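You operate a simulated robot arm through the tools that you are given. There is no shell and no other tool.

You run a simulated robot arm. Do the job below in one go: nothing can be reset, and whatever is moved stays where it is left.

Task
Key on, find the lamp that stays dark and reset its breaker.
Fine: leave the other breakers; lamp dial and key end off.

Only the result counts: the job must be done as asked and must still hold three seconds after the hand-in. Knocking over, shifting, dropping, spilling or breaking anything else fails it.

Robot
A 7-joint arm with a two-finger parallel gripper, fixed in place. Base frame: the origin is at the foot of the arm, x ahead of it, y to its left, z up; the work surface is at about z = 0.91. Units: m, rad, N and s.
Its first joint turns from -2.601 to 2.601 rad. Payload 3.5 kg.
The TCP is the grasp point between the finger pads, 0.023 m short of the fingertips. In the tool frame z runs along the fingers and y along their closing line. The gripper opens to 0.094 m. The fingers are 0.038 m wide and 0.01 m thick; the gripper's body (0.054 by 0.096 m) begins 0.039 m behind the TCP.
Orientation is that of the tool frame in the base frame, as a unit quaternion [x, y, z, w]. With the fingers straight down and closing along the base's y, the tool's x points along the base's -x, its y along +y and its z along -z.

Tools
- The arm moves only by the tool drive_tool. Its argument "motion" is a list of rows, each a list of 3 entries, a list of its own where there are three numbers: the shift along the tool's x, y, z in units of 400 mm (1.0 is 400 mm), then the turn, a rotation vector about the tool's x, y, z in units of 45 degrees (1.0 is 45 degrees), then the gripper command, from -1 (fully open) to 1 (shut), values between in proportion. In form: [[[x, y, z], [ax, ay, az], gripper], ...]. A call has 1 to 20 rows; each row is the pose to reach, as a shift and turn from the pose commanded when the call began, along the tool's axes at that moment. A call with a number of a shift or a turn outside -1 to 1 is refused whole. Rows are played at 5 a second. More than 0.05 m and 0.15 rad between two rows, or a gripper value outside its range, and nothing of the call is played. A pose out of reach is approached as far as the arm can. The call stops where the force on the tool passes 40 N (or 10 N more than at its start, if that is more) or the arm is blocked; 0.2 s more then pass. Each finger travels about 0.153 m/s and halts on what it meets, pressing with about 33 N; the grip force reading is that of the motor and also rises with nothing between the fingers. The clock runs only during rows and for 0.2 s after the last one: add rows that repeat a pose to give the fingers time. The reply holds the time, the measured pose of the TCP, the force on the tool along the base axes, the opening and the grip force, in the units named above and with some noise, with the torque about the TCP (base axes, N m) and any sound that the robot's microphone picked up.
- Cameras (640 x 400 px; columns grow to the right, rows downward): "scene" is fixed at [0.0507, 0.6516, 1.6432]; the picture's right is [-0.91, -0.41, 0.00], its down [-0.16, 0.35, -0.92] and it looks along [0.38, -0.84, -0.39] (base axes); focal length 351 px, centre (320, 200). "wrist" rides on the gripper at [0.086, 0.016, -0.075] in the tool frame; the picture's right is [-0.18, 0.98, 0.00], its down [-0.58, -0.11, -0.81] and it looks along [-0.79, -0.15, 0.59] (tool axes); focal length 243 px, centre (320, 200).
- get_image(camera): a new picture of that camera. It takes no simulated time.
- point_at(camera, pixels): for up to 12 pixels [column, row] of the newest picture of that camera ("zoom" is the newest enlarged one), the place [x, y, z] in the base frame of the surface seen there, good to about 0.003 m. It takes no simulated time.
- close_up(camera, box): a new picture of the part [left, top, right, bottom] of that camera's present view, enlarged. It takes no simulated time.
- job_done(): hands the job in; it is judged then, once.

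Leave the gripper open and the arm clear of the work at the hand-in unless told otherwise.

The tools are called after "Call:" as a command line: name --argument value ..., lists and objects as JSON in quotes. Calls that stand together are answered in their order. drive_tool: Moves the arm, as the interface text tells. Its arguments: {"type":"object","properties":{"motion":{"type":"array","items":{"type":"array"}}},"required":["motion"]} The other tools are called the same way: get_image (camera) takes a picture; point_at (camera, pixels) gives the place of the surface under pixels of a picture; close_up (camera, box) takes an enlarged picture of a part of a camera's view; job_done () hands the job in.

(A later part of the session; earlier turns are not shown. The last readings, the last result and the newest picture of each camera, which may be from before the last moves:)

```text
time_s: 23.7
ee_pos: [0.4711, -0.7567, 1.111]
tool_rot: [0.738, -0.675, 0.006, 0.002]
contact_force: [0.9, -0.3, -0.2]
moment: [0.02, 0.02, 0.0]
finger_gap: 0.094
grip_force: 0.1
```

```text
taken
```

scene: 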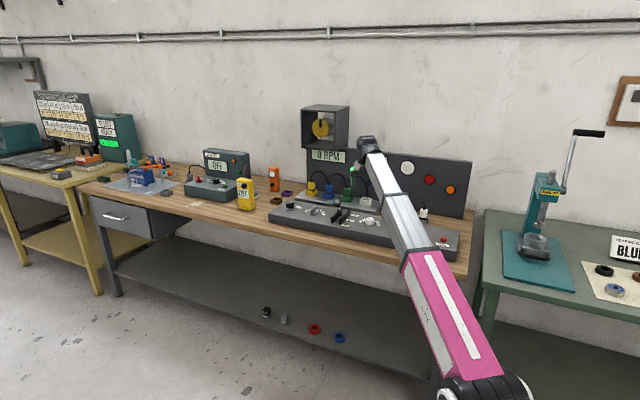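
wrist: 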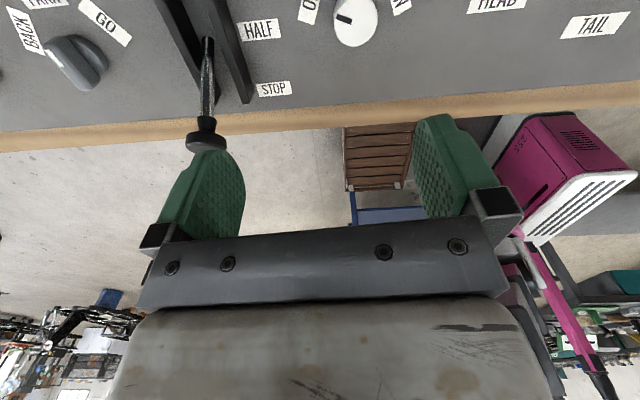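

I'm near the dial, which is at the top edge of the wrist view. I'll shift to x≈0.435 and back toward the board a bit to see the whole dial with its labels.

Call:
drive_tool --motion '[[[0.07, 0.05, 0.03], [0, 0, 0], -1], [[0.14, 0.09, 0.05], [0, 0, 0], -1], [[0.14, 0.09, 0.05], [0, 0, 0], -1]]'

Call:
get_image --camera "wrist"

Call:
close_up --camera "wrist" --box '[240, 0, 440, 140]'

```text
time_s: 24.5
ee_pos: [0.4392, -0.8188, 1.0927]
tool_rot: [0.737, -0.675, 0.007, 0.003]
contact_force: [0.1, -0.4, 0.2]
moment: [-0.06, 0.01, 0.0]
finger_gap: 0.094
grip_force: 0.0
```

```text
taken
```

wrist: 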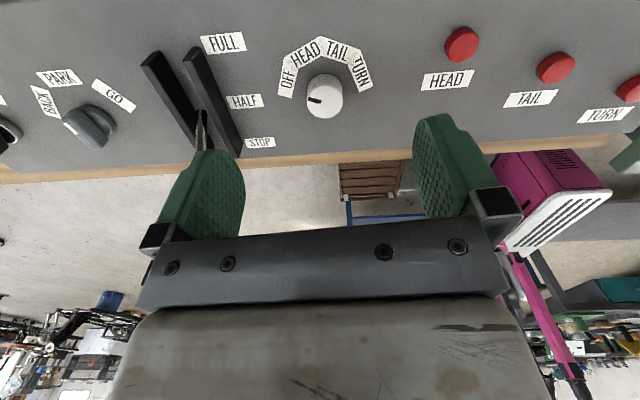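

```text
2.86 times, centred on (340, 70) of wrist
```

zoom: 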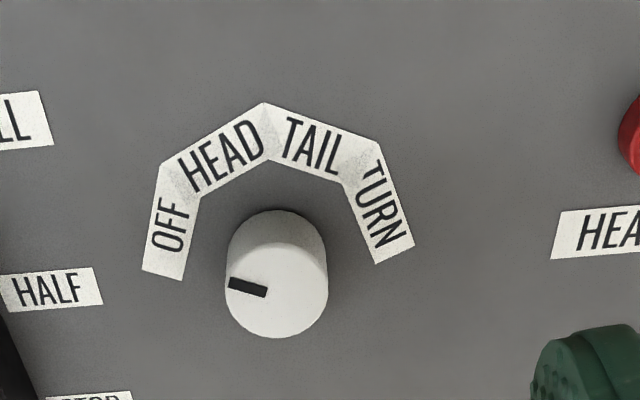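

A clear view: OFF, HEAD, TAIL, TURN around the dial, mark pointing at OFF. I'll measure the dial, labels and breakers.

Call:
point_at --camera "zoom" --pixels '[[168, 238], [222, 155], [312, 145], [379, 210], [277, 290], [228, 285], [327, 285], [277, 250], [277, 335], [235, 285], [265, 291], [277, 215]]'

Call:
point_at --camera "wrist" --pixels '[[461, 48], [461, 38], [557, 70], [557, 62], [630, 90], [447, 80], [530, 98], [606, 115], [200, 130], [150, 60]]'

```text
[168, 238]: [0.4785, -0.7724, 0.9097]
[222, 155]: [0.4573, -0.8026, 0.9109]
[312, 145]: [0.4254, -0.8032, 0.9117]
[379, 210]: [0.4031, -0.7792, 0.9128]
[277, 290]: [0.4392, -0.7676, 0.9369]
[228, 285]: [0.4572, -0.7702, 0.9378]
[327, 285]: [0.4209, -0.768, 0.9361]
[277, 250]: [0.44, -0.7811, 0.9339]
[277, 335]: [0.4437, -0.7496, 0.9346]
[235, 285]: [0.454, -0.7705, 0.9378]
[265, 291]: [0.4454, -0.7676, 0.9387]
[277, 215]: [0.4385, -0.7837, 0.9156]
```

```text
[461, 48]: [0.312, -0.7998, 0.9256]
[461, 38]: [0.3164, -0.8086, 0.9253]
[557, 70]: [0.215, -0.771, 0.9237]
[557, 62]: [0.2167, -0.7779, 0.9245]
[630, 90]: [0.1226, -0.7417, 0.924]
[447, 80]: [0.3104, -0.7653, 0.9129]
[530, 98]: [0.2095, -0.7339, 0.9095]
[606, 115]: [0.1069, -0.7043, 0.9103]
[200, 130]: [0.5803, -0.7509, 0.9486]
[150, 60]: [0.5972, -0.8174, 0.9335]
```

The dial's centre is at about (0.440, -0.767), top z≈0.937, 36 mm across; positions are about 50° apart clockwise (OFF≈-15°, HEAD≈-65°, TAIL≈-115°, TURN≈-165°). I'll go above it, turning the hand a further 18° to gain range, then lower over it.

Call:
drive_tool --motion '[[[-0.065, -0.007, 0], [0, 0, -0.13], -1], [[-0.129, -0.0135, 0], [0, 0, -0.26], -1], [[-0.129, -0.0135, 0.05], [0, 0, -0.4], -1], [[-0.129, -0.0135, 0.15], [0, 0, -0.4], -1], [[-0.129, -0.0135, 0.23], [0, 0, -0.4], -1], [[-0.129, -0.0135, 0.23], [0, 0, -0.4], -1]]'

Call:
get_image --camera "wrist"

Call:
get_image --camera "scene"

```text
time_s: 25.9
ee_pos: [0.4418, -0.768, 0.9975]
tool_rot: [0.835, -0.551, 0.006, 0.004]
contact_force: [0.3, 0.4, -0.6]
moment: [0.01, 0.01, 0.01]
finger_gap: 0.0943
grip_force: 0.0
```

```text
taken
```

wrist: 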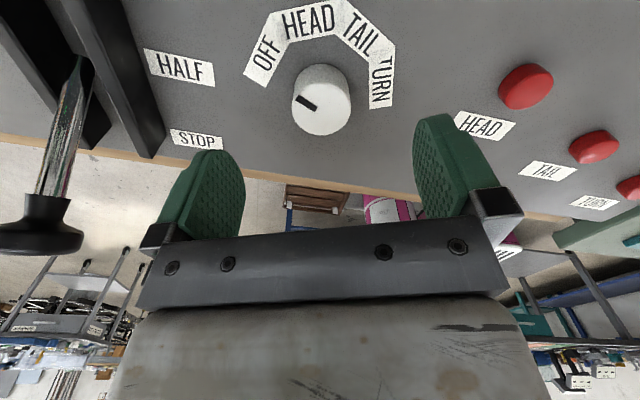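

```text
taken
```

scene: 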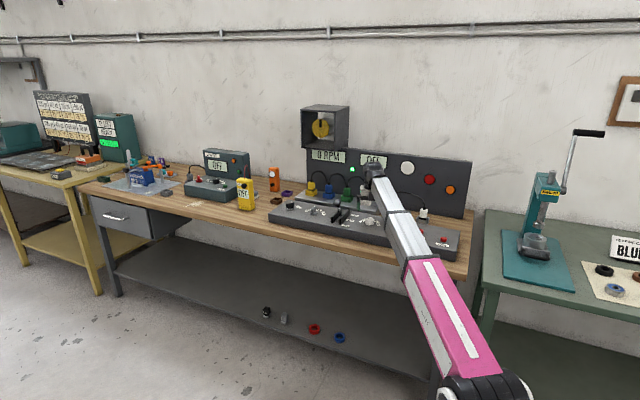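

All three lamps (scene pixels (406,168), (430,179), (450,190)) are visible from here. I'll check the dial's centre again from this view before lowering.

Call:
point_at --camera "wrist" --pixels '[[322, 105], [294, 105], [350, 100], [322, 68], [323, 134], [303, 101], [314, 107]]'

Call:
close_up --camera "scene" --box '[320, 140, 480, 250]'

```text
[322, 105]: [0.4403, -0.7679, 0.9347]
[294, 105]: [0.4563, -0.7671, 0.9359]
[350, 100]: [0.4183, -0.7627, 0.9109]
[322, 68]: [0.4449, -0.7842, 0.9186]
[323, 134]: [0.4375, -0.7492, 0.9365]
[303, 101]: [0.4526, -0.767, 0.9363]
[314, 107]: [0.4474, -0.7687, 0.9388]
```

```text
3.64 times, centred on (400, 195) of scene
```

zoom: 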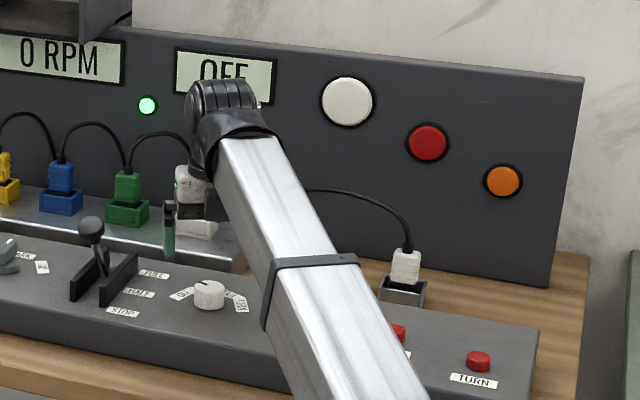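

The dial centre (0.440, -0.767) agrees with the TCP. Lowering to z≈0.940 and closing on the dial.

Call:
drive_tool --motion '[[[0, 0.003, 0.07], [0, 0, 0], -1], [[0, 0.003, 0.144], [0, 0, 0], -1], [[0, 0.003, 0.144], [0, 0, 0], -1], [[0, 0.003, 0.144], [0, 0, 0], 0.0], [[0, 0.003, 0.144], [0, 0, 0], 1], [[0, 0.003, 0.144], [0, 0, 0], 1], [[0, 0.003, 0.144], [0, 0, 0], 1]]'

Call:
get_image --camera "wrist"

```text
time_s: 27.5
ee_pos: [0.4403, -0.7691, 0.941]
tool_rot: [0.834, -0.551, 0.005, 0.003]
contact_force: [5.5, 3.9, -6.4]
moment: [-0.23, -0.49, -0.15]
finger_gap: 0.0367
grip_force: 45.5
```

```text
taken
```

wrist: 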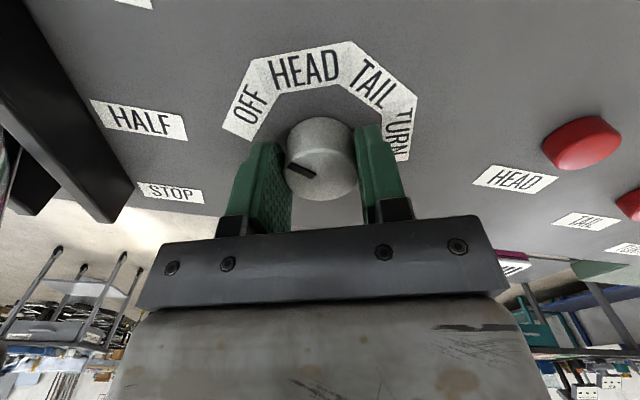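

Gripped (gap 37 mm, the dial's diameter). Now I turn it clockwise 45° toward HEAD.

Call:
drive_tool --motion '[[[0, 0, 0], [0, 0, 0.15], 1], [[0, 0, 0], [0, 0, 0.3], 1], [[0, 0, 0], [0, 0, 0.45], 1], [[0, 0, 0], [0, 0, 0.6], 1], [[0, 0, 0], [0, 0, 0.75], 1], [[0, 0, 0], [0, 0, 0.9], 1], [[0, 0, 0], [0, 0, 1.0], 1], [[0, 0, 0], [0, 0, 1.0], 1]]'

Call:
get_image --camera "wrist"

Call:
close_up --camera "scene" --box '[320, 140, 480, 250]'

```text
time_s: 29.3
ee_pos: [0.4386, -0.7678, 0.9404]
tool_rot: [-0.559, 0.829, -0.004, -0.002]
contact_force: [-19.2, 18.5, -17.3]
moment: [-0.67, 0.98, 0.06]
finger_gap: 0.0368
grip_force: 44.7
```

```text
taken
```

wrist: 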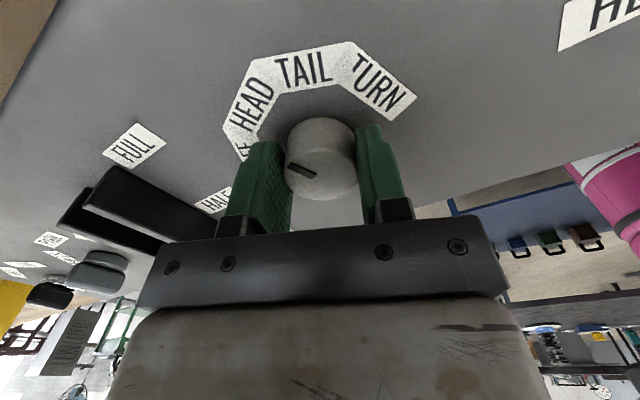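

```text
3.64 times, centred on (400, 195) of scene
```

zoom: 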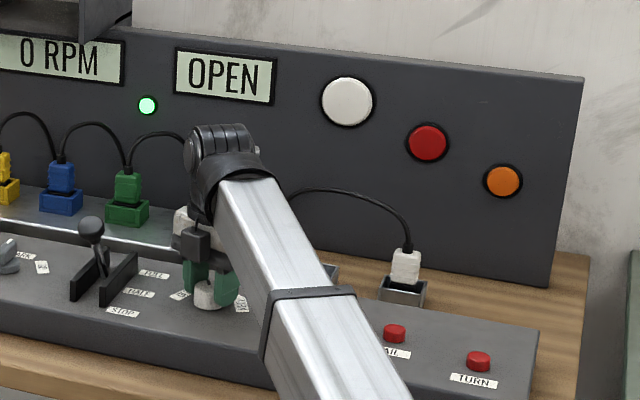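

The display beside the lamps changed from OFF to OPEN, and the white lamp is dark at HEAD so far. I'll turn about 5° more to sit squarely at HEAD, relieving the side force by shifting 2 mm.

Call:
drive_tool --motion '[[[-0.002, 0.005, 0], [0, 0, 0.05], 1], [[-0.002, 0.005, 0], [0, 0, 0.11], 1], [[-0.002, 0.005, 0], [0, 0, 0.11], 1], [[-0.002, 0.005, 0], [0, 0, 0.11], 1]]'

Call:
close_up --camera "scene" --box '[320, 140, 480, 250]'

Call:
get_image --camera "wrist"

```text
time_s: 30.3
ee_pos: [0.4371, -0.7679, 0.941]
tool_rot: [-0.523, 0.852, -0.006, 0.0]
contact_force: [-17.2, 4.5, -7.4]
moment: [0.81, 1.14, 0.08]
finger_gap: 0.0367
grip_force: 45.0
```

```text
3.64 times, centred on (400, 195) of scene
```

zoom: 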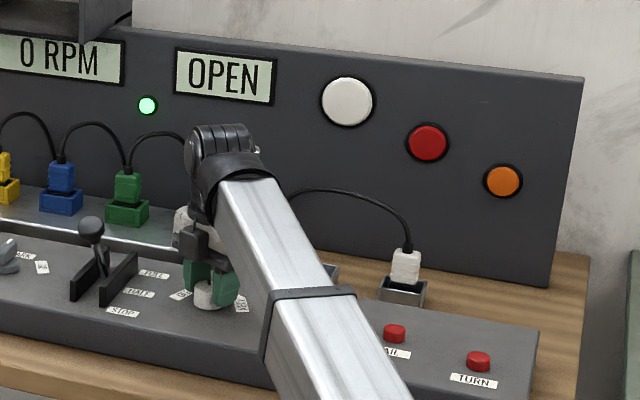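

```text
taken
```

wrist: 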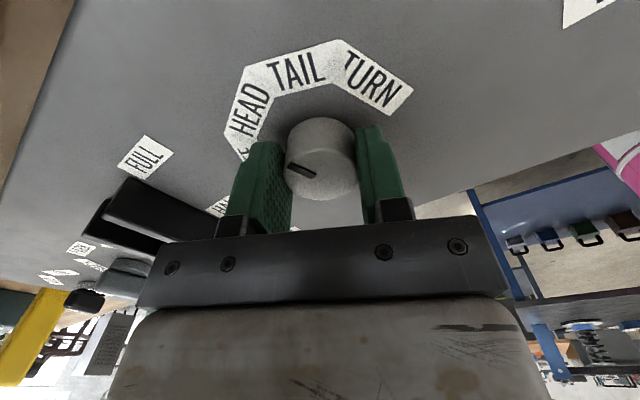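

HEAD sits right now (its label is where OFF was), display OPEN, white lamp dark. I go on to TAIL: 45° more, then 5°.

Call:
drive_tool --motion '[[[0.002, 0.005, 0], [0, 0, 0.14], 1], [[0.002, 0.005, 0], [0, 0, 0.28], 1], [[0.002, 0.005, 0], [0, 0, 0.42], 1], [[0.002, 0.005, 0], [0, 0, 0.56], 1], [[0.002, 0.005, 0], [0, 0, 0.7], 1], [[0.002, 0.005, 0], [0, 0, 0.84], 1], [[0.002, 0.005, 0], [0, 0, 1.0], 1], [[0.002, 0.005, 0], [0, 0, 1.0], 1]]'

Call:
close_up --camera "scene" --box '[320, 140, 480, 250]'

Call:
get_image --camera "wrist"

```text
time_s: 32.1
ee_pos: [0.4379, -0.7659, 0.9406]
tool_rot: [-0.157, 0.988, -0.005, 0.001]
contact_force: [-8.6, 15.2, -7.3]
moment: [0.45, 1.06, 0.14]
finger_gap: 0.0369
grip_force: 45.6
```

```text
3.64 times, centred on (400, 195) of scene
```

zoom: 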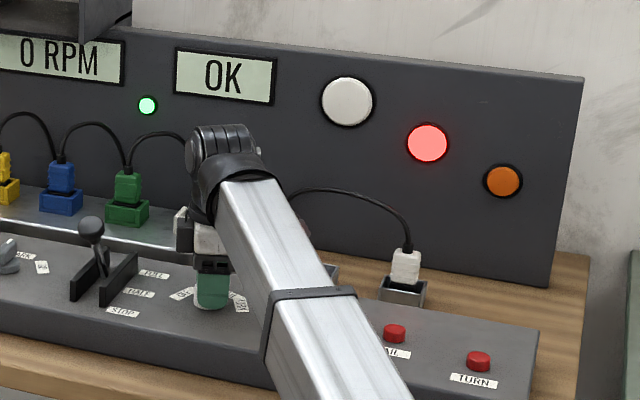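

```text
taken
```

wrist: 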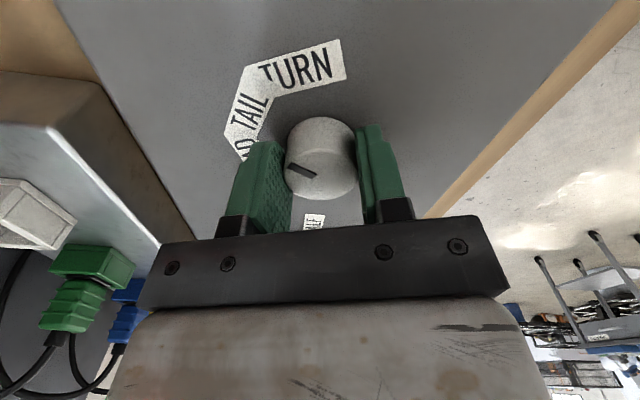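

TAIL works: the red lamp is lit and the display says OK. I'll also check TURN to be certain. To avoid turning toward the forearm, I open the fingers, turn the hand back 45° around the dial without touching it, then regrip.

Call:
drive_tool --motion '[[[0, 0, 0], [0, 0, 0], 0], [[0, 0, 0], [0, 0, 0], -1], [[0, 0, 0], [0, 0, 0], -1], [[0, 0, 0], [0, 0, -0.16], -1], [[0, 0, 0], [0, 0, -0.33], -1], [[0, 0, 0], [0, 0, -0.5], -1], [[0, 0, 0], [0, 0, -0.67], -1], [[0, 0, 0], [0, 0, -0.84], -1], [[0, 0, 0], [0, 0, -1.0], -1], [[0, 0, 0], [0, 0, -1.0], -1]]'

Call:
get_image --camera "wrist"

Call:
close_up --camera "scene" --box '[320, 140, 480, 250]'

```text
time_s: 34.3
ee_pos: [0.4372, -0.7669, 0.9412]
tool_rot: [-0.525, 0.851, -0.007, -0.001]
contact_force: [0.8, 0.4, 0.1]
moment: [0.0, -0.02, 0.02]
finger_gap: 0.0941
grip_force: 0.2
```

```text
taken
```

wrist: 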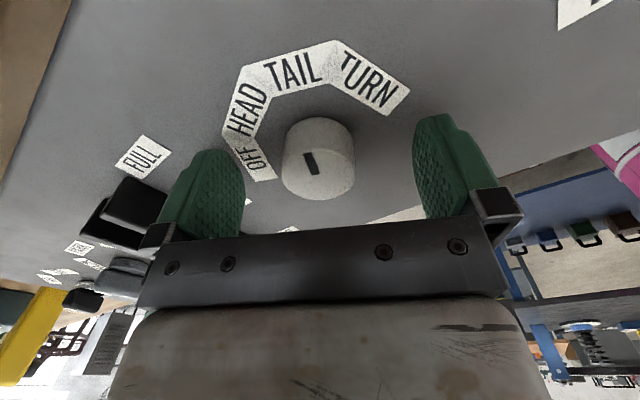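

```text
3.64 times, centred on (400, 195) of scene
```

zoom: 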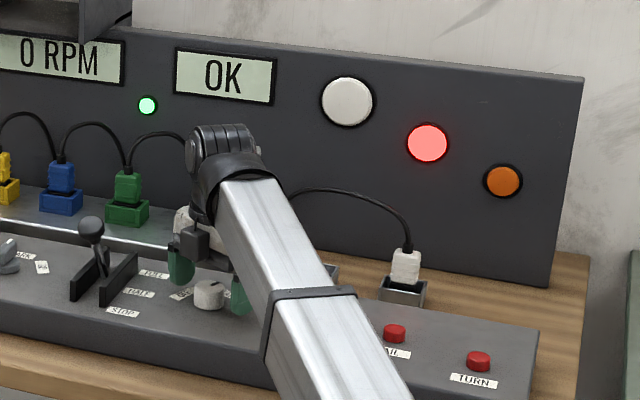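

Dial at TAIL, red lit. Regripping here and turning 45° toward TURN.

Call:
drive_tool --motion '[[[0, 0, 0], [0, 0, 0], 0], [[0, 0, 0], [0, 0, 0], 1], [[0, 0, 0], [0, 0, 0], 1], [[0, 0, 0], [0, 0, 0], 1], [[0, 0, 0], [0, 0, 0.15], 1], [[0, 0, 0], [0, 0, 0.3], 1], [[0, 0, 0], [0, 0, 0.45], 1], [[0, 0, 0], [0, 0, 0.6], 1], [[0, 0, 0], [0, 0, 0.75], 1], [[0, 0, 0], [0, 0, 0.9], 1], [[0, 0, 0], [0, 0, 1.0], 1], [[0, 0, 0], [0, 0, 1.0], 1]]'

Call:
get_image --camera "wrist"

Call:
close_up --camera "scene" --box '[320, 140, 480, 250]'

```text
time_s: 36.9
ee_pos: [0.4364, -0.7663, 0.941]
tool_rot: [-0.158, 0.987, -0.006, 0.001]
contact_force: [5.4, 7.5, 2.6]
moment: [0.49, 1.05, 0.04]
finger_gap: 0.0377
grip_force: 45.1
```

```text
taken
```

wrist: 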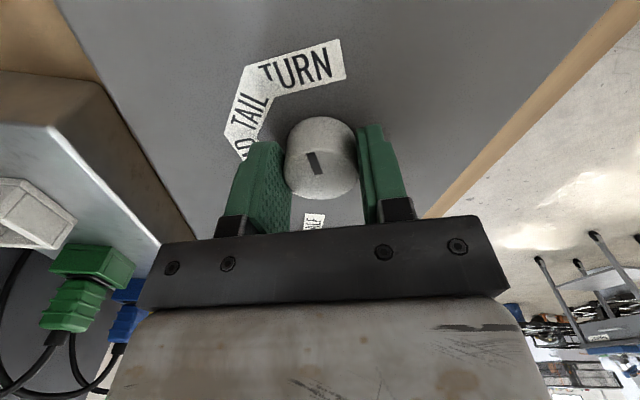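

```text
3.64 times, centred on (400, 195) of scene
```

zoom: 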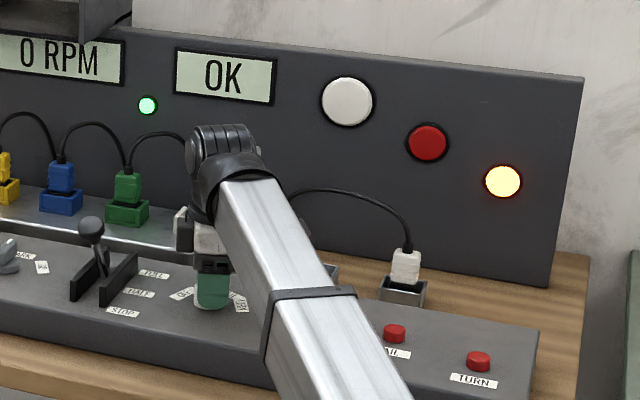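

TURN works as well (orange lamp lit, OK). So the lamp that stays dark is HEAD. I'll turn the dial back to HEAD (about 98° counterclockwise) so I can see the effect of the reset; first 45°.

Call:
drive_tool --motion '[[[0, 0, 0], [0, 0, -0.15], 1], [[0, 0, 0], [0, 0, -0.3], 1], [[0, 0, 0], [0, 0, -0.45], 1], [[0, 0, 0], [0, 0, -0.6], 1], [[0, 0, 0], [0, 0, -0.75], 1], [[0, 0, 0], [0, 0, -0.9], 1], [[0, 0, 0], [0, 0, -1.0], 1], [[0, 0, 0], [0, 0, -1.0], 1]]'

Call:
close_up --camera "scene" --box '[320, 140, 480, 250]'

```text
time_s: 38.7
ee_pos: [0.4381, -0.7683, 0.9413]
tool_rot: [-0.524, 0.852, -0.008, -0.002]
contact_force: [14.0, -2.4, -6.3]
moment: [1.0, -0.14, -0.07]
finger_gap: 0.0375
grip_force: 45.2
```

```text
3.64 times, centred on (400, 195) of scene
```

zoom: 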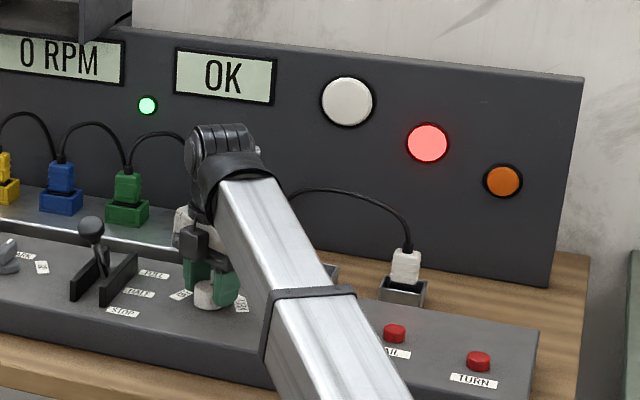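

At TAIL again (red lit). Another 45° toward HEAD.

Call:
drive_tool --motion '[[[0, 0, 0], [0, 0, -0.15], 1], [[0, 0, 0], [0, 0, -0.3], 1], [[0, 0, 0], [0, 0, -0.45], 1], [[0, 0, 0], [0, 0, -0.6], 1], [[0, 0, 0], [0, 0, -0.75], 1], [[0, 0, 0], [0, 0, -0.9], 1], [[0, 0, 0], [0, 0, -1.0], 1], [[0, 0, 0], [0, 0, -1.0], 1]]'

Call:
close_up --camera "scene" --box '[320, 140, 480, 250]'

Call:
get_image --camera "wrist"

```text
time_s: 40.0
ee_pos: [0.4396, -0.7681, 0.9418]
tool_rot: [0.753, -0.657, 0.009, 0.003]
contact_force: [11.5, -1.2, -3.6]
moment: [0.0, 0.81, -0.04]
finger_gap: 0.0374
grip_force: 45.7
stopped in row 6: the force on the tool passed its limit at 41 N (the readings are from after the stop); the commanded pose is now the measured one
```

```text
3.64 times, centred on (400, 195) of scene
```

zoom: 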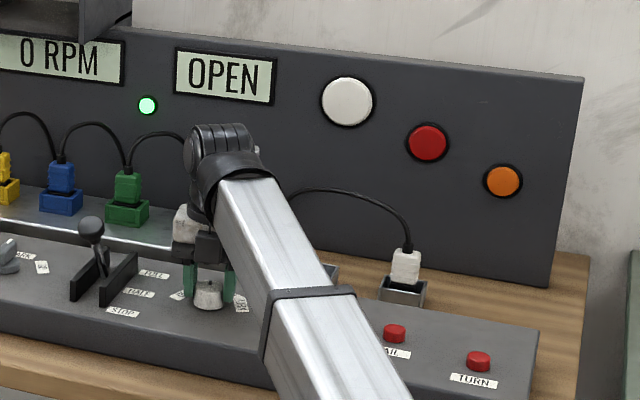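

```text
taken
```

wrist: 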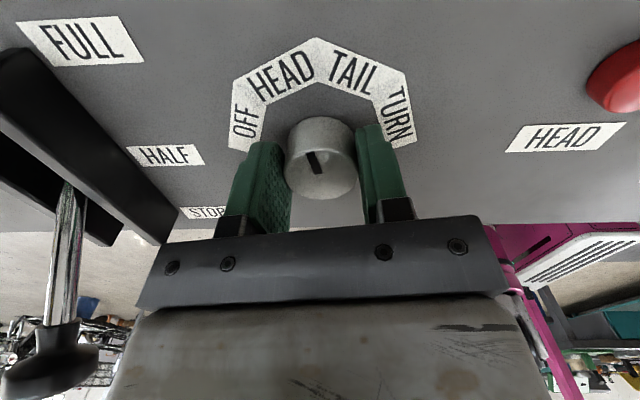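

The dial is back at HEAD (display OPEN, mark at HEAD; the call stopped on a brief 41 N as it snapped in). I'll release the dial, lift, and move above the HEAD breaker at about (0.311, -0.800).

Call:
drive_tool --motion '[[[0, 0, 0], [0, 0, 0], 0], [[0, 0, 0], [0, 0, 0], -1], [[0, 0, 0], [0, 0, 0], -1], [[0, 0, -0.1], [0, 0, 0], -1], [[0, 0, -0.2], [0, 0, 0], -1], [[0, 0, -0.25], [0, 0, 0], -1], [[0.012, 0.11, -0.25], [0, 0, 0], -1], [[0.024, 0.22, -0.25], [0, 0, 0], -1], [[0.036, 0.329, -0.25], [0, 0, 0], -1], [[0.036, 0.329, -0.25], [0, 0, 0], -1]]'

Call:
get_image --camera "wrist"

Call:
close_up --camera "scene" --box '[320, 140, 480, 250]'

```text
time_s: 42.1
ee_pos: [0.3095, -0.7967, 1.0423]
tool_rot: [0.753, -0.658, 0.008, 0.002]
contact_force: [0.3, -0.6, 0.3]
moment: [0.04, -0.01, -0.02]
finger_gap: 0.094
grip_force: 0.1
```

```text
taken
```

wrist: 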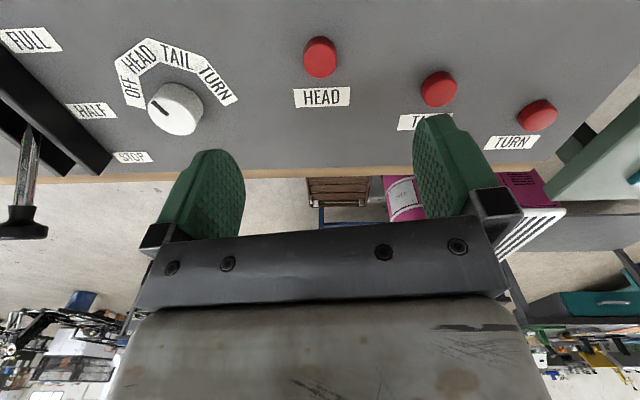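

```text
3.64 times, centred on (400, 195) of scene
```

zoom: 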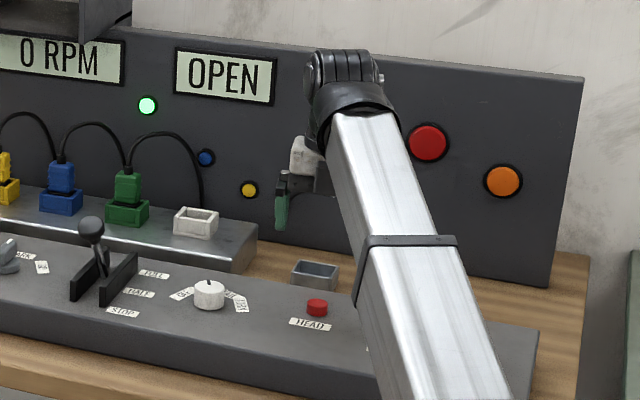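

I'm above the HEAD breaker. I'll close in on the picture and measure the button's centre.

Call:
close_up --camera "wrist" --box '[270, 15, 390, 115]'

Call:
point_at --camera "wrist" --pixels '[[320, 58], [308, 58], [332, 58], [320, 45], [320, 72], [320, 40], [322, 97], [438, 90], [430, 85], [446, 85]]'

```text
4.00 times, centred on (330, 65) of wrist
```

zoom: 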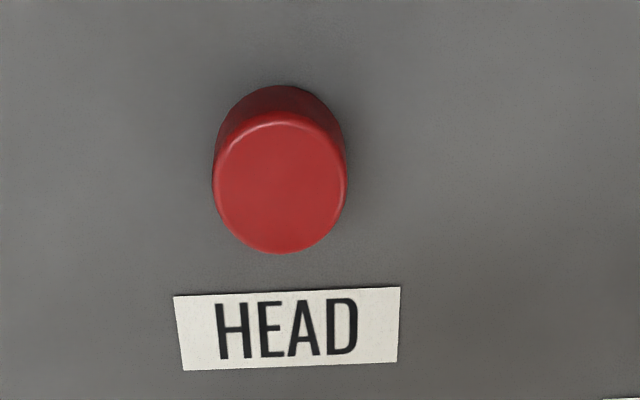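

```text
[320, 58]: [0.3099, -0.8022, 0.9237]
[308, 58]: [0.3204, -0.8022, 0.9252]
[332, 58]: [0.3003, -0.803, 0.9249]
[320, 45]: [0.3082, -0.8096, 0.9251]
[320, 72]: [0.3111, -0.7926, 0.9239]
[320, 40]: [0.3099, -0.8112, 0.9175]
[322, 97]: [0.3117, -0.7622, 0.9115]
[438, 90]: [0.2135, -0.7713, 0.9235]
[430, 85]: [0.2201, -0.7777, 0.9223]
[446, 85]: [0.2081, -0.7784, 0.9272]
```

Button centre (0.310, -0.800), top z≈0.9245, about 26 mm across. I'll close the fingers, correct 3 mm, and lower to z≈0.955 (tips about 7 mm above the button).

Call:
drive_tool --motion '[[[0.008, 0, 0], [0, 0, 0], 0], [[0.008, 0, 0], [0, 0, 0], 1], [[0.008, 0, 0], [0, 0, 0], 1], [[0.008, 0, 0.1], [0, 0, 0], 1], [[0.008, 0, 0.19], [0, 0, 0], 1], [[0.008, 0, 0.218], [0, 0, 0], 1], [[0.008, 0, 0.218], [0, 0, 0], 1]]'

Call:
get_image --camera "wrist"

```text
time_s: 43.8
ee_pos: [0.3114, -0.8038, 0.9525]
tool_rot: [0.753, -0.657, 0.008, 0.003]
contact_force: [-0.1, -0.4, -0.5]
moment: [-0.02, -0.04, -0.04]
finger_gap: 0.0001
grip_force: 33.2
```

```text
taken
```

wrist: 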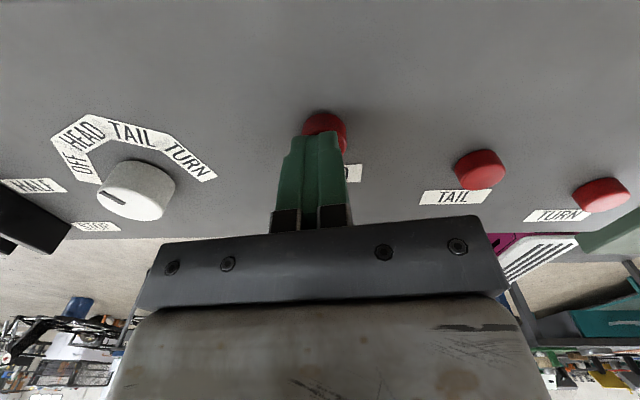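

The closed fingertips are just above the button. Pressing down slowly in small steps.

Call:
drive_tool --motion '[[[-0.006, 0, 0.007], [0, 0, 0], 1], [[-0.006, 0, 0.013], [0, 0, 0], 1], [[-0.006, 0, 0.018], [0, 0, 0], 1], [[-0.006, 0, 0.023], [0, 0, 0], 1], [[-0.006, 0, 0.028], [0, 0, 0], 1], [[-0.006, 0, 0.028], [0, 0, 0], 1]]'

Call:
close_up --camera "scene" --box '[320, 140, 480, 250]'

Call:
get_image --camera "wrist"

```text
time_s: 45.1
ee_pos: [0.3099, -0.7997, 0.9423]
tool_rot: [0.754, -0.657, 0.008, 0.003]
contact_force: [-0.9, -1.0, 2.5]
moment: [0.01, 0.03, 0.03]
finger_gap: 0.0
grip_force: 32.8
heard: click
```

```text
3.64 times, centred on (400, 195) of scene
```

zoom: 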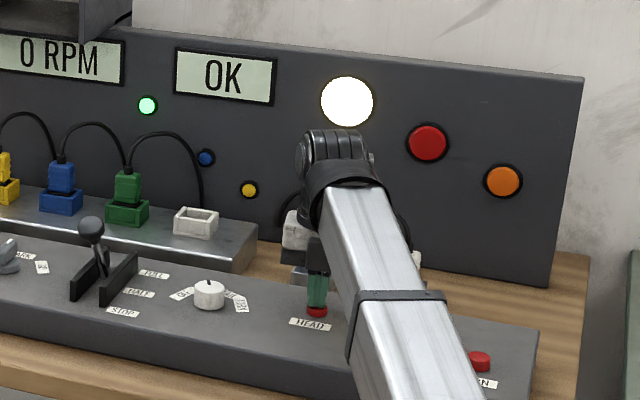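

```text
taken
```

wrist: 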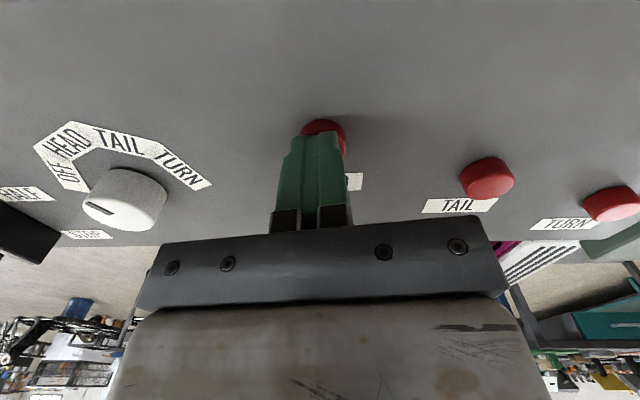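

A click, the white HEAD lamp is lit and the display says OK: the breaker is reset. I lift straight up, then go back above the dial with the fingers open, turning the hand +45° for turning range.

Call:
drive_tool --motion '[[[0, 0, -0.05], [0, 0, 0], 1], [[0, 0, -0.15], [0, 0, 0], 1], [[0, 0, -0.25], [0, 0, 0], 1], [[0, 0, -0.25], [0, 0, 0], 0], [[0, 0, -0.25], [0, 0, 0], -1], [[-0.007, -0.06, -0.25], [0, 0, 0.15], -1], [[-0.014, -0.12, -0.25], [0, 0, 0.3], -1], [[-0.021, -0.18, -0.25], [0, 0, 0.45], -1], [[-0.028, -0.24, -0.25], [0, 0, 0.6], -1], [[-0.034, -0.3, -0.25], [0, 0, 0.75], -1], [[-0.037, -0.332, -0.25], [0, 0, 0.9], -1], [[-0.037, -0.332, -0.25], [0, 0, 1.0], -1], [[-0.037, -0.332, -0.2], [0, 0, 1.0], -1], [[-0.037, -0.332, -0.14], [0, 0, 1.0], -1], [[-0.037, -0.332, -0.14], [0, 0, 1.0], -1]]'

Call:
get_image --camera "wrist"

Call:
close_up --camera "scene" --box '[320, 140, 480, 250]'

```text
time_s: 48.4
ee_pos: [0.4383, -0.7674, 0.9995]
tool_rot: [-0.444, 0.896, -0.008, 0.001]
contact_force: [0.4, 0.0, -0.1]
moment: [0.03, 0.02, -0.04]
finger_gap: 0.0938
grip_force: 0.1
```

```text
taken
```

wrist: 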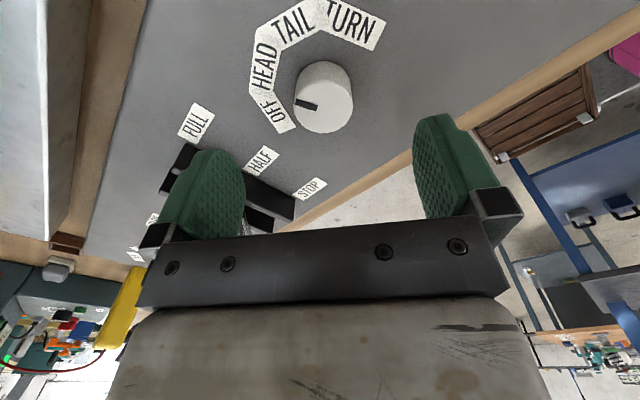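

```text
3.64 times, centred on (400, 195) of scene
```

zoom: 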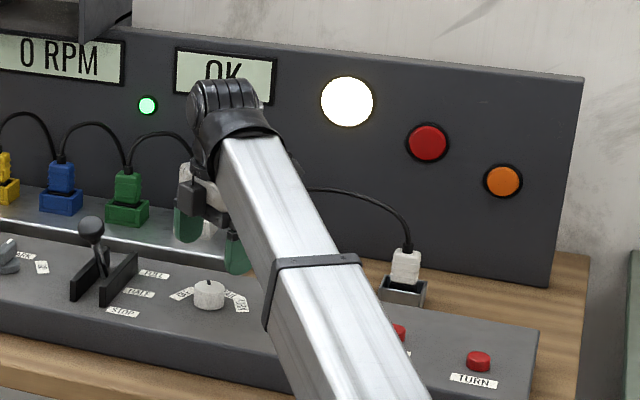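

HEAD lamp stays lit. Lowering over the dial and gripping it.

Call:
drive_tool --motion '[[[0, 0, 0.07], [0, 0, 0], -1], [[0, 0, 0.146], [0, 0, 0], -1], [[0, 0, 0.146], [0, 0, 0], -1], [[0, 0, 0.146], [0, 0, 0], 0], [[0, 0, 0.146], [0, 0, 0], 1], [[0, 0, 0.146], [0, 0, 0], 1], [[0, 0, 0.146], [0, 0, 0], 1]]'

Call:
get_image --camera "wrist"

```text
time_s: 50.0
ee_pos: [0.4378, -0.7661, 0.9414]
tool_rot: [-0.443, 0.896, -0.007, 0.001]
contact_force: [-17.6, 14.4, -10.3]
moment: [0.19, 0.96, 0.04]
finger_gap: 0.038
grip_force: 45.4
```

```text
taken
```

wrist: 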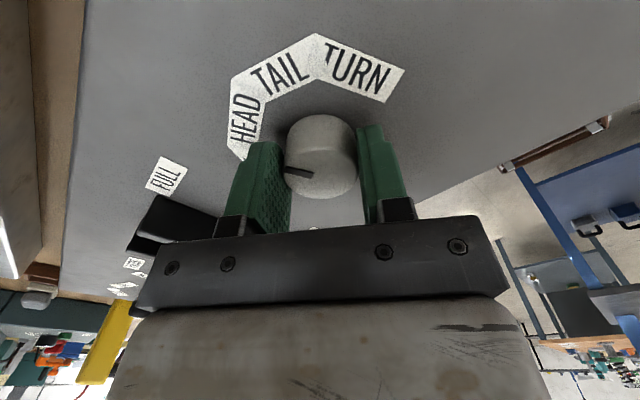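

Gripped, with 23 N sideways along tool y, so I shift 2 mm that way and turn 45° counterclockwise toward OFF.

Call:
drive_tool --motion '[[[0, 0.005, 0], [0, 0, 0], 1], [[0, 0.005, 0], [0, 0, -0.12], 1], [[0, 0.005, 0], [0, 0, -0.24], 1], [[0, 0.005, 0], [0, 0, -0.36], 1], [[0, 0.005, 0], [0, 0, -0.48], 1], [[0, 0.005, 0], [0, 0, -0.6], 1], [[0, 0.005, 0], [0, 0, -0.72], 1], [[0, 0.005, 0], [0, 0, -0.84], 1], [[0, 0.005, 0], [0, 0, -1.0], 1], [[0, 0.005, 0], [0, 0, -1.0], 1]]'

Call:
get_image --camera "wrist"

Call:
close_up --camera "scene" --box '[320, 140, 480, 250]'

```text
time_s: 52.1
ee_pos: [0.4403, -0.767, 0.9406]
tool_rot: [0.754, -0.657, 0.008, 0.002]
contact_force: [16.6, 8.2, -1.6]
moment: [1.02, 0.52, -0.36]
finger_gap: 0.0379
grip_force: 44.5
```

```text
taken
```

wrist: 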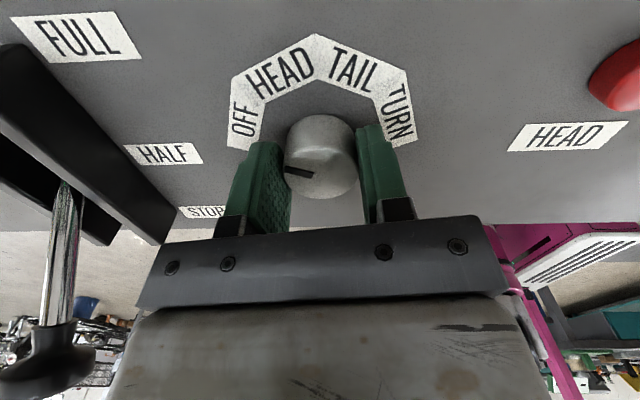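

```text
3.64 times, centred on (400, 195) of scene
```

zoom: 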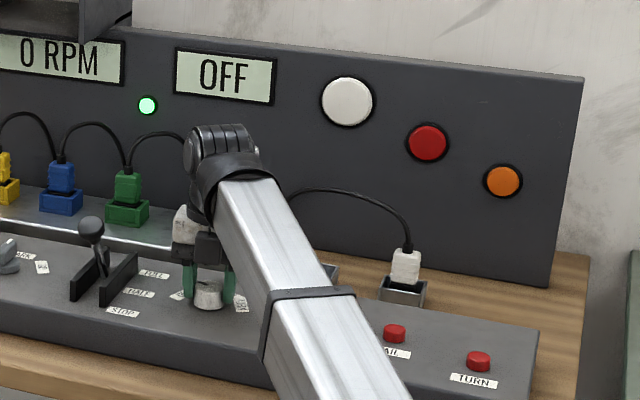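

The display reads OFF and the lamps are out: the dial is at OFF. I release it and lift.

Call:
drive_tool --motion '[[[0, 0, 0], [0, 0, 0], 0], [[0, 0, 0], [0, 0, 0], -1], [[0, 0, 0], [0, 0, 0], -1], [[0, 0, -0.1], [0, 0, 0], -1], [[0, 0, -0.2], [0, 0, 0], -1], [[0, 0, -0.3], [0, 0, 0], -1], [[0, 0, -0.4], [0, 0, 0], -1], [[0.1, 0, -0.43], [0, 0, 0], -1], [[0.1, 0, -0.43], [0, 0, 0], -1]]'

Call:
get_image --camera "wrist"

Call:
close_up --camera "wrist" --box '[240, 0, 440, 140]'

Call:
get_image --camera "scene"

```text
time_s: 54.1
ee_pos: [0.4419, -0.8026, 1.1144]
tool_rot: [0.754, -0.657, 0.008, 0.003]
contact_force: [-0.1, 0.8, -0.7]
moment: [0.04, -0.01, 0.02]
finger_gap: 0.0939
grip_force: 0.1
```

```text
taken
```

wrist: 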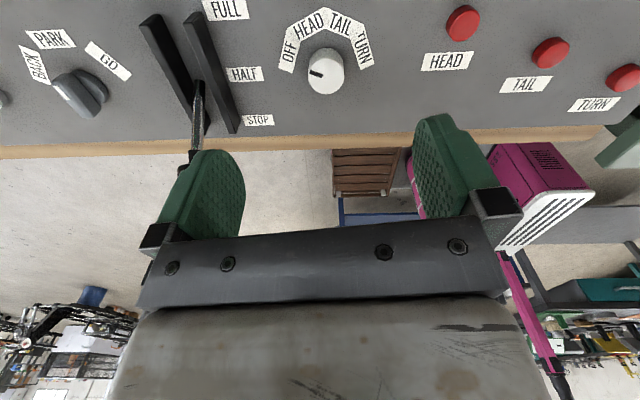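

```text
2.86 times, centred on (340, 70) of wrist
```

zoom: 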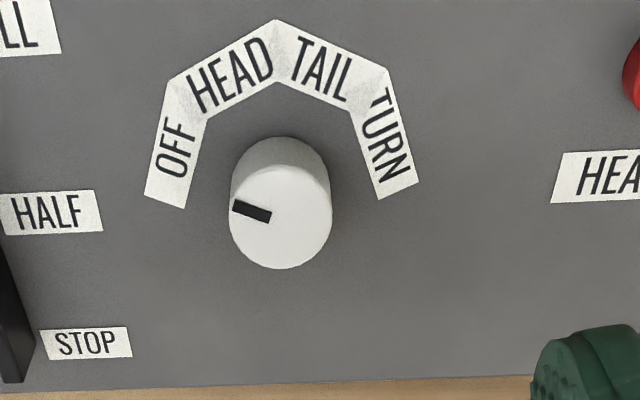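

```text
taken
```

scene: 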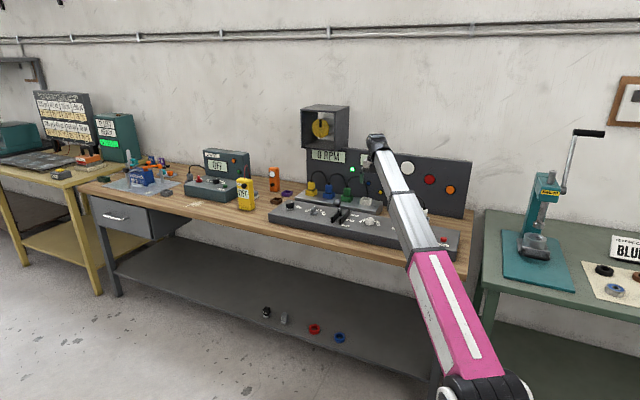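

The dial's mark points at OFF as at the start. Now back to the key at (0.849, -0.757), travelling at z≈1.11 above the lever and turning the hand 36° so the fingers fit the blade at ON.

Call:
drive_tool --motion '[[[0.003, -0.11, 0], [0, 0, 0.1], -1], [[0.006, -0.22, 0], [0, 0, 0.2], -1], [[0.009, -0.33, 0], [0, 0, 0.3], -1], [[0.012, -0.44, 0], [0, 0, 0.4], -1], [[0.015, -0.55, 0], [0, 0, 0.5], -1], [[0.018, -0.66, 0], [0, 0, 0.6], -1], [[0.021, -0.77, 0], [0, 0, 0.7], -1], [[0.024, -0.88, 0], [0, 0, 0.8], -1], [[0.0265, -0.99, 0], [0, 0, 0.8], -1], [[0.0265, -0.99, 0], [0, 0, 0.8], -1]]'

Call:
get_image --camera "wrist"

```text
time_s: 56.4
ee_pos: [0.836, -0.7582, 1.1177]
tool_rot: [-0.513, 0.858, -0.009, -0.001]
contact_force: [0.1, -0.4, 0.3]
moment: [0.0, 0.0, 0.01]
finger_gap: 0.094
grip_force: 0.2
```

```text
taken
```

wrist: 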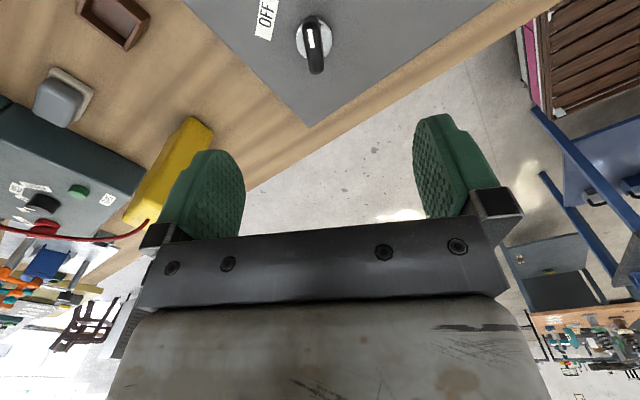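

The key is at the top of the view, pointing at ON. I'll centre over it and go down to z≈1.01 to check the alignment.

Call:
drive_tool --motion '[[[-0.0177, -0.0275, 0.06], [0, 0, 0], -1], [[-0.0177, -0.0275, 0.15], [0, 0, 0], -1], [[-0.0177, -0.0275, 0.24], [0, 0, 0], -1], [[-0.0177, -0.0275, 0.269], [0, 0, 0], -1], [[-0.0177, -0.0275, 0.269], [0, 0, 0], -1]]'

Call:
get_image --camera "wrist"

Call:
close_up --camera "wrist" --box '[260, 20, 380, 150]'

Call:
point_at --camera "zoom" --pixels '[[280, 90], [300, 180], [320, 310], [300, 240], [230, 180], [395, 180], [290, 140]]'

```text
time_s: 57.5
ee_pos: [0.8506, -0.7602, 1.0107]
tool_rot: [-0.512, 0.859, -0.008, 0.001]
contact_force: [0.5, 0.1, 0.0]
moment: [0.02, -0.02, 0.02]
finger_gap: 0.0939
grip_force: 0.0
```

```text
taken
```

wrist: 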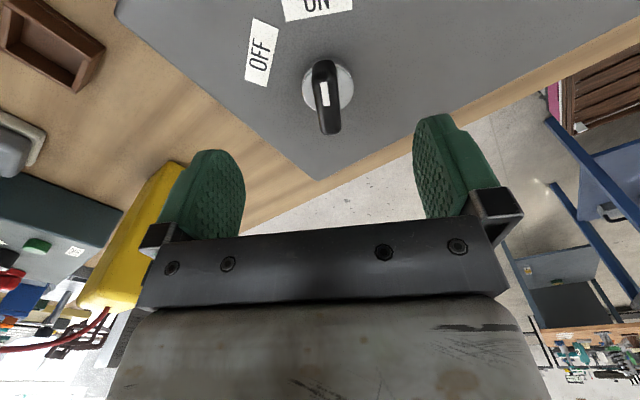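

```text
3.08 times, centred on (320, 85) of wrist
```

zoom: 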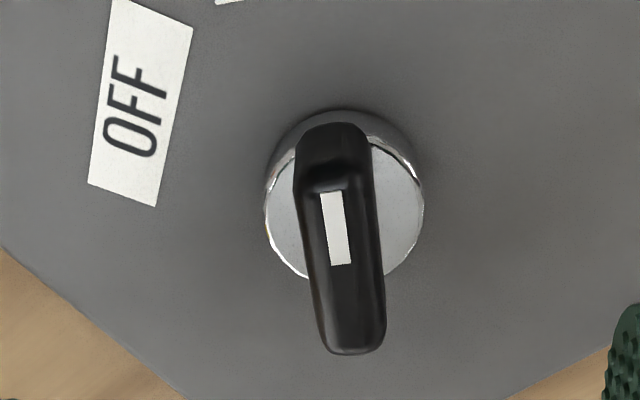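

```text
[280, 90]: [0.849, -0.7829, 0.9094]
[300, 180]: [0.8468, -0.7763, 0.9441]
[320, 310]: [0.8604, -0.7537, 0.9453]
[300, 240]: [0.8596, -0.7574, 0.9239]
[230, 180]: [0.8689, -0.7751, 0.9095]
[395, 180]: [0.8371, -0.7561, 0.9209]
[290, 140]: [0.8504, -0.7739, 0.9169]
```

I'll measure the blade itself in this zoomed view.

Call:
point_at --camera "zoom" --pixels '[[335, 140], [338, 180], [340, 230], [347, 290], [352, 335], [310, 230], [375, 230], [270, 210], [420, 210], [345, 115]]'

```text
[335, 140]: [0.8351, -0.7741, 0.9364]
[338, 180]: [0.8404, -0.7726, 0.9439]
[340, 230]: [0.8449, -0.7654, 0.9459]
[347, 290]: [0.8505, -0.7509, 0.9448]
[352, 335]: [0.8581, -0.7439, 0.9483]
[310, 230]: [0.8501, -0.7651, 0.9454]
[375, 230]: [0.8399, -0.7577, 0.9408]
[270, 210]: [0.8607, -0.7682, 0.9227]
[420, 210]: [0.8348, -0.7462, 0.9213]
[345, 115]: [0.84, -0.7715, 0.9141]
```

Blade centre (0.847, -0.758). Shifting 3.5 mm along tool y, lowering to z≈0.952 and closing.

Call:
drive_tool --motion '[[[0, 0.009, 0.05], [0, 0, 0], -1], [[0, 0.009, 0.11], [0, 0, 0], -1], [[0, 0.009, 0.147], [0, 0, 0], -1], [[0, 0.009, 0.147], [0, 0, 0], -1], [[0, 0.009, 0.147], [0, 0, 0], 0.4], [[0, 0.009, 0.147], [0, 0, 0], 1], [[0, 0.009, 0.147], [0, 0, 0], 1], [[0, 0.009, 0.147], [0, 0, 0], 1]]'

Call:
get_image --camera "wrist"

```text
time_s: 59.4
ee_pos: [0.8471, -0.7587, 0.951]
tool_rot: [-0.513, 0.858, -0.007, 0.0]
contact_force: [-7.2, 2.9, -4.8]
moment: [0.13, 1.13, 0.02]
finger_gap: 0.0162
grip_force: 44.6
```

```text
taken
```

wrist: 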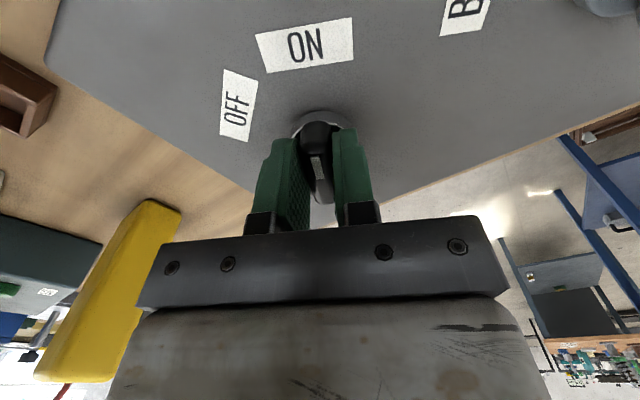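

Gripped (gap 16 mm). Turning the key 45° counterclockwise toward OFF.

Call:
drive_tool --motion '[[[-0.003, -0.002, 0], [0, 0, -0.12], 1], [[-0.004, -0.003, 0], [0, 0, -0.24], 1], [[-0.004, -0.003, 0], [0, 0, -0.36], 1], [[-0.004, -0.003, 0], [0, 0, -0.48], 1], [[-0.004, -0.003, 0], [0, 0, -0.6], 1], [[-0.004, -0.003, 0], [0, 0, -0.72], 1], [[-0.004, -0.003, 0], [0, 0, -0.84], 1], [[-0.004, -0.003, 0], [0, 0, -1.0], 1], [[-0.004, -0.003, 0], [0, 0, -1.0], 1]]'

Call:
get_image --camera "wrist"

Call:
close_up --camera "scene" --box '[260, 120, 480, 260]'

```text
time_s: 61.4
ee_pos: [0.85, -0.7601, 0.9505]
tool_rot: [0.803, -0.595, 0.008, 0.003]
contact_force: [9.0, -12.1, 6.0]
moment: [0.64, 0.77, -0.03]
finger_gap: 0.0159
grip_force: 45.0
```

```text
taken
```

wrist: 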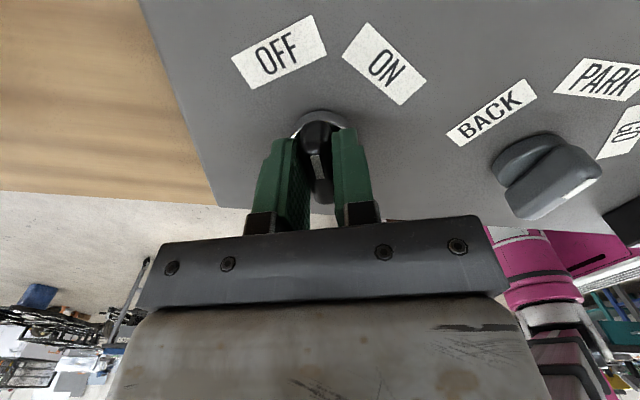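

```text
2.86 times, centred on (370, 190) of scene
```

zoom: 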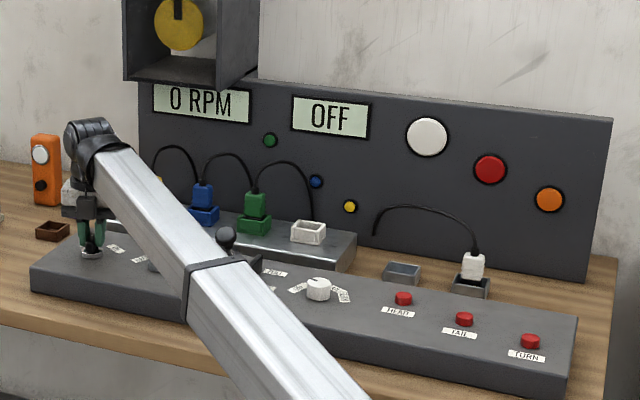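

The green lamp went out; about 15° remain to the full OFF position. Turning that.

Call:
drive_tool --motion '[[[0.003, 0, 0], [0, 0, -0.1], 1], [[0.004, 0, 0], [0, 0, -0.2], 1], [[0.004, 0, 0], [0, 0, -0.28], 1], [[0.004, 0, 0], [0, 0, -0.34], 1], [[0.004, 0, 0], [0, 0, -0.34], 1]]'

Call:
get_image --camera "wrist"

```text
time_s: 62.5
ee_pos: [0.853, -0.7598, 0.9507]
tool_rot: [0.875, -0.484, 0.008, 0.003]
contact_force: [34.0, 8.2, 12.5]
moment: [0.05, -0.15, -1.94]
finger_gap: 0.0162
grip_force: 45.3
```

```text
taken
```

wrist: 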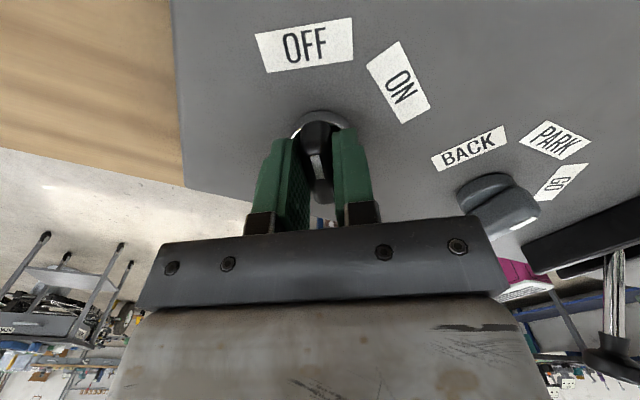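

The key is at its OFF stop (the same view as at the start of the turn). Releasing and lifting straight up.

Call:
drive_tool --motion '[[[0.004, 0, 0], [0, 0, 0.03], 0], [[0.004, 0, 0], [0, 0, 0.03], -1], [[0.004, 0, 0], [0, 0, 0.03], -1], [[0.004, 0, -0.1], [0, 0, 0.03], -1], [[0.004, 0, -0.2], [0, 0, 0.03], -1], [[0.004, 0, -0.3], [0, 0, 0.03], -1], [[0.004, 0, -0.4], [0, 0, 0.03], -1], [[0.004, 0, -0.4], [0, 0, 0.03], -1]]'

Call:
get_image --camera "wrist"

Call:
close_up --camera "scene" --box '[260, 120, 480, 260]'

```text
time_s: 64.3
ee_pos: [0.849, -0.7626, 1.1104]
tool_rot: [0.869, -0.494, 0.007, 0.004]
contact_force: [0.4, -0.6, 0.2]
moment: [0.0, 0.04, -0.01]
finger_gap: 0.0939
grip_force: 0.2
```

```text
taken
```

wrist: 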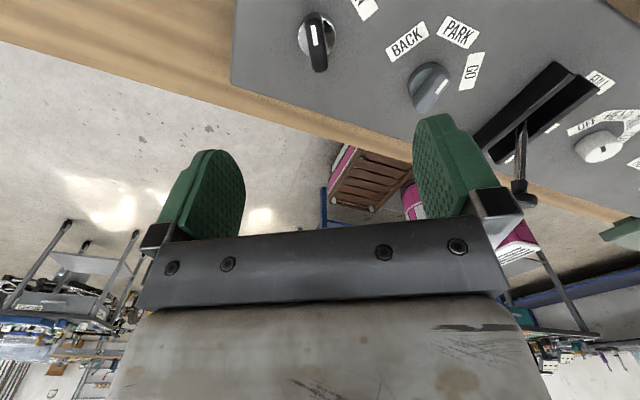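

```text
2.86 times, centred on (370, 190) of scene
```

zoom: 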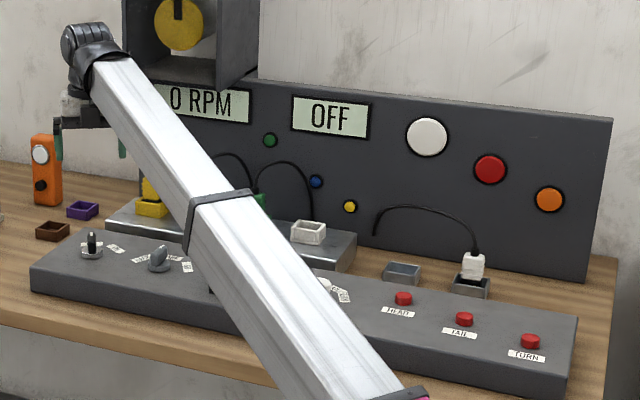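

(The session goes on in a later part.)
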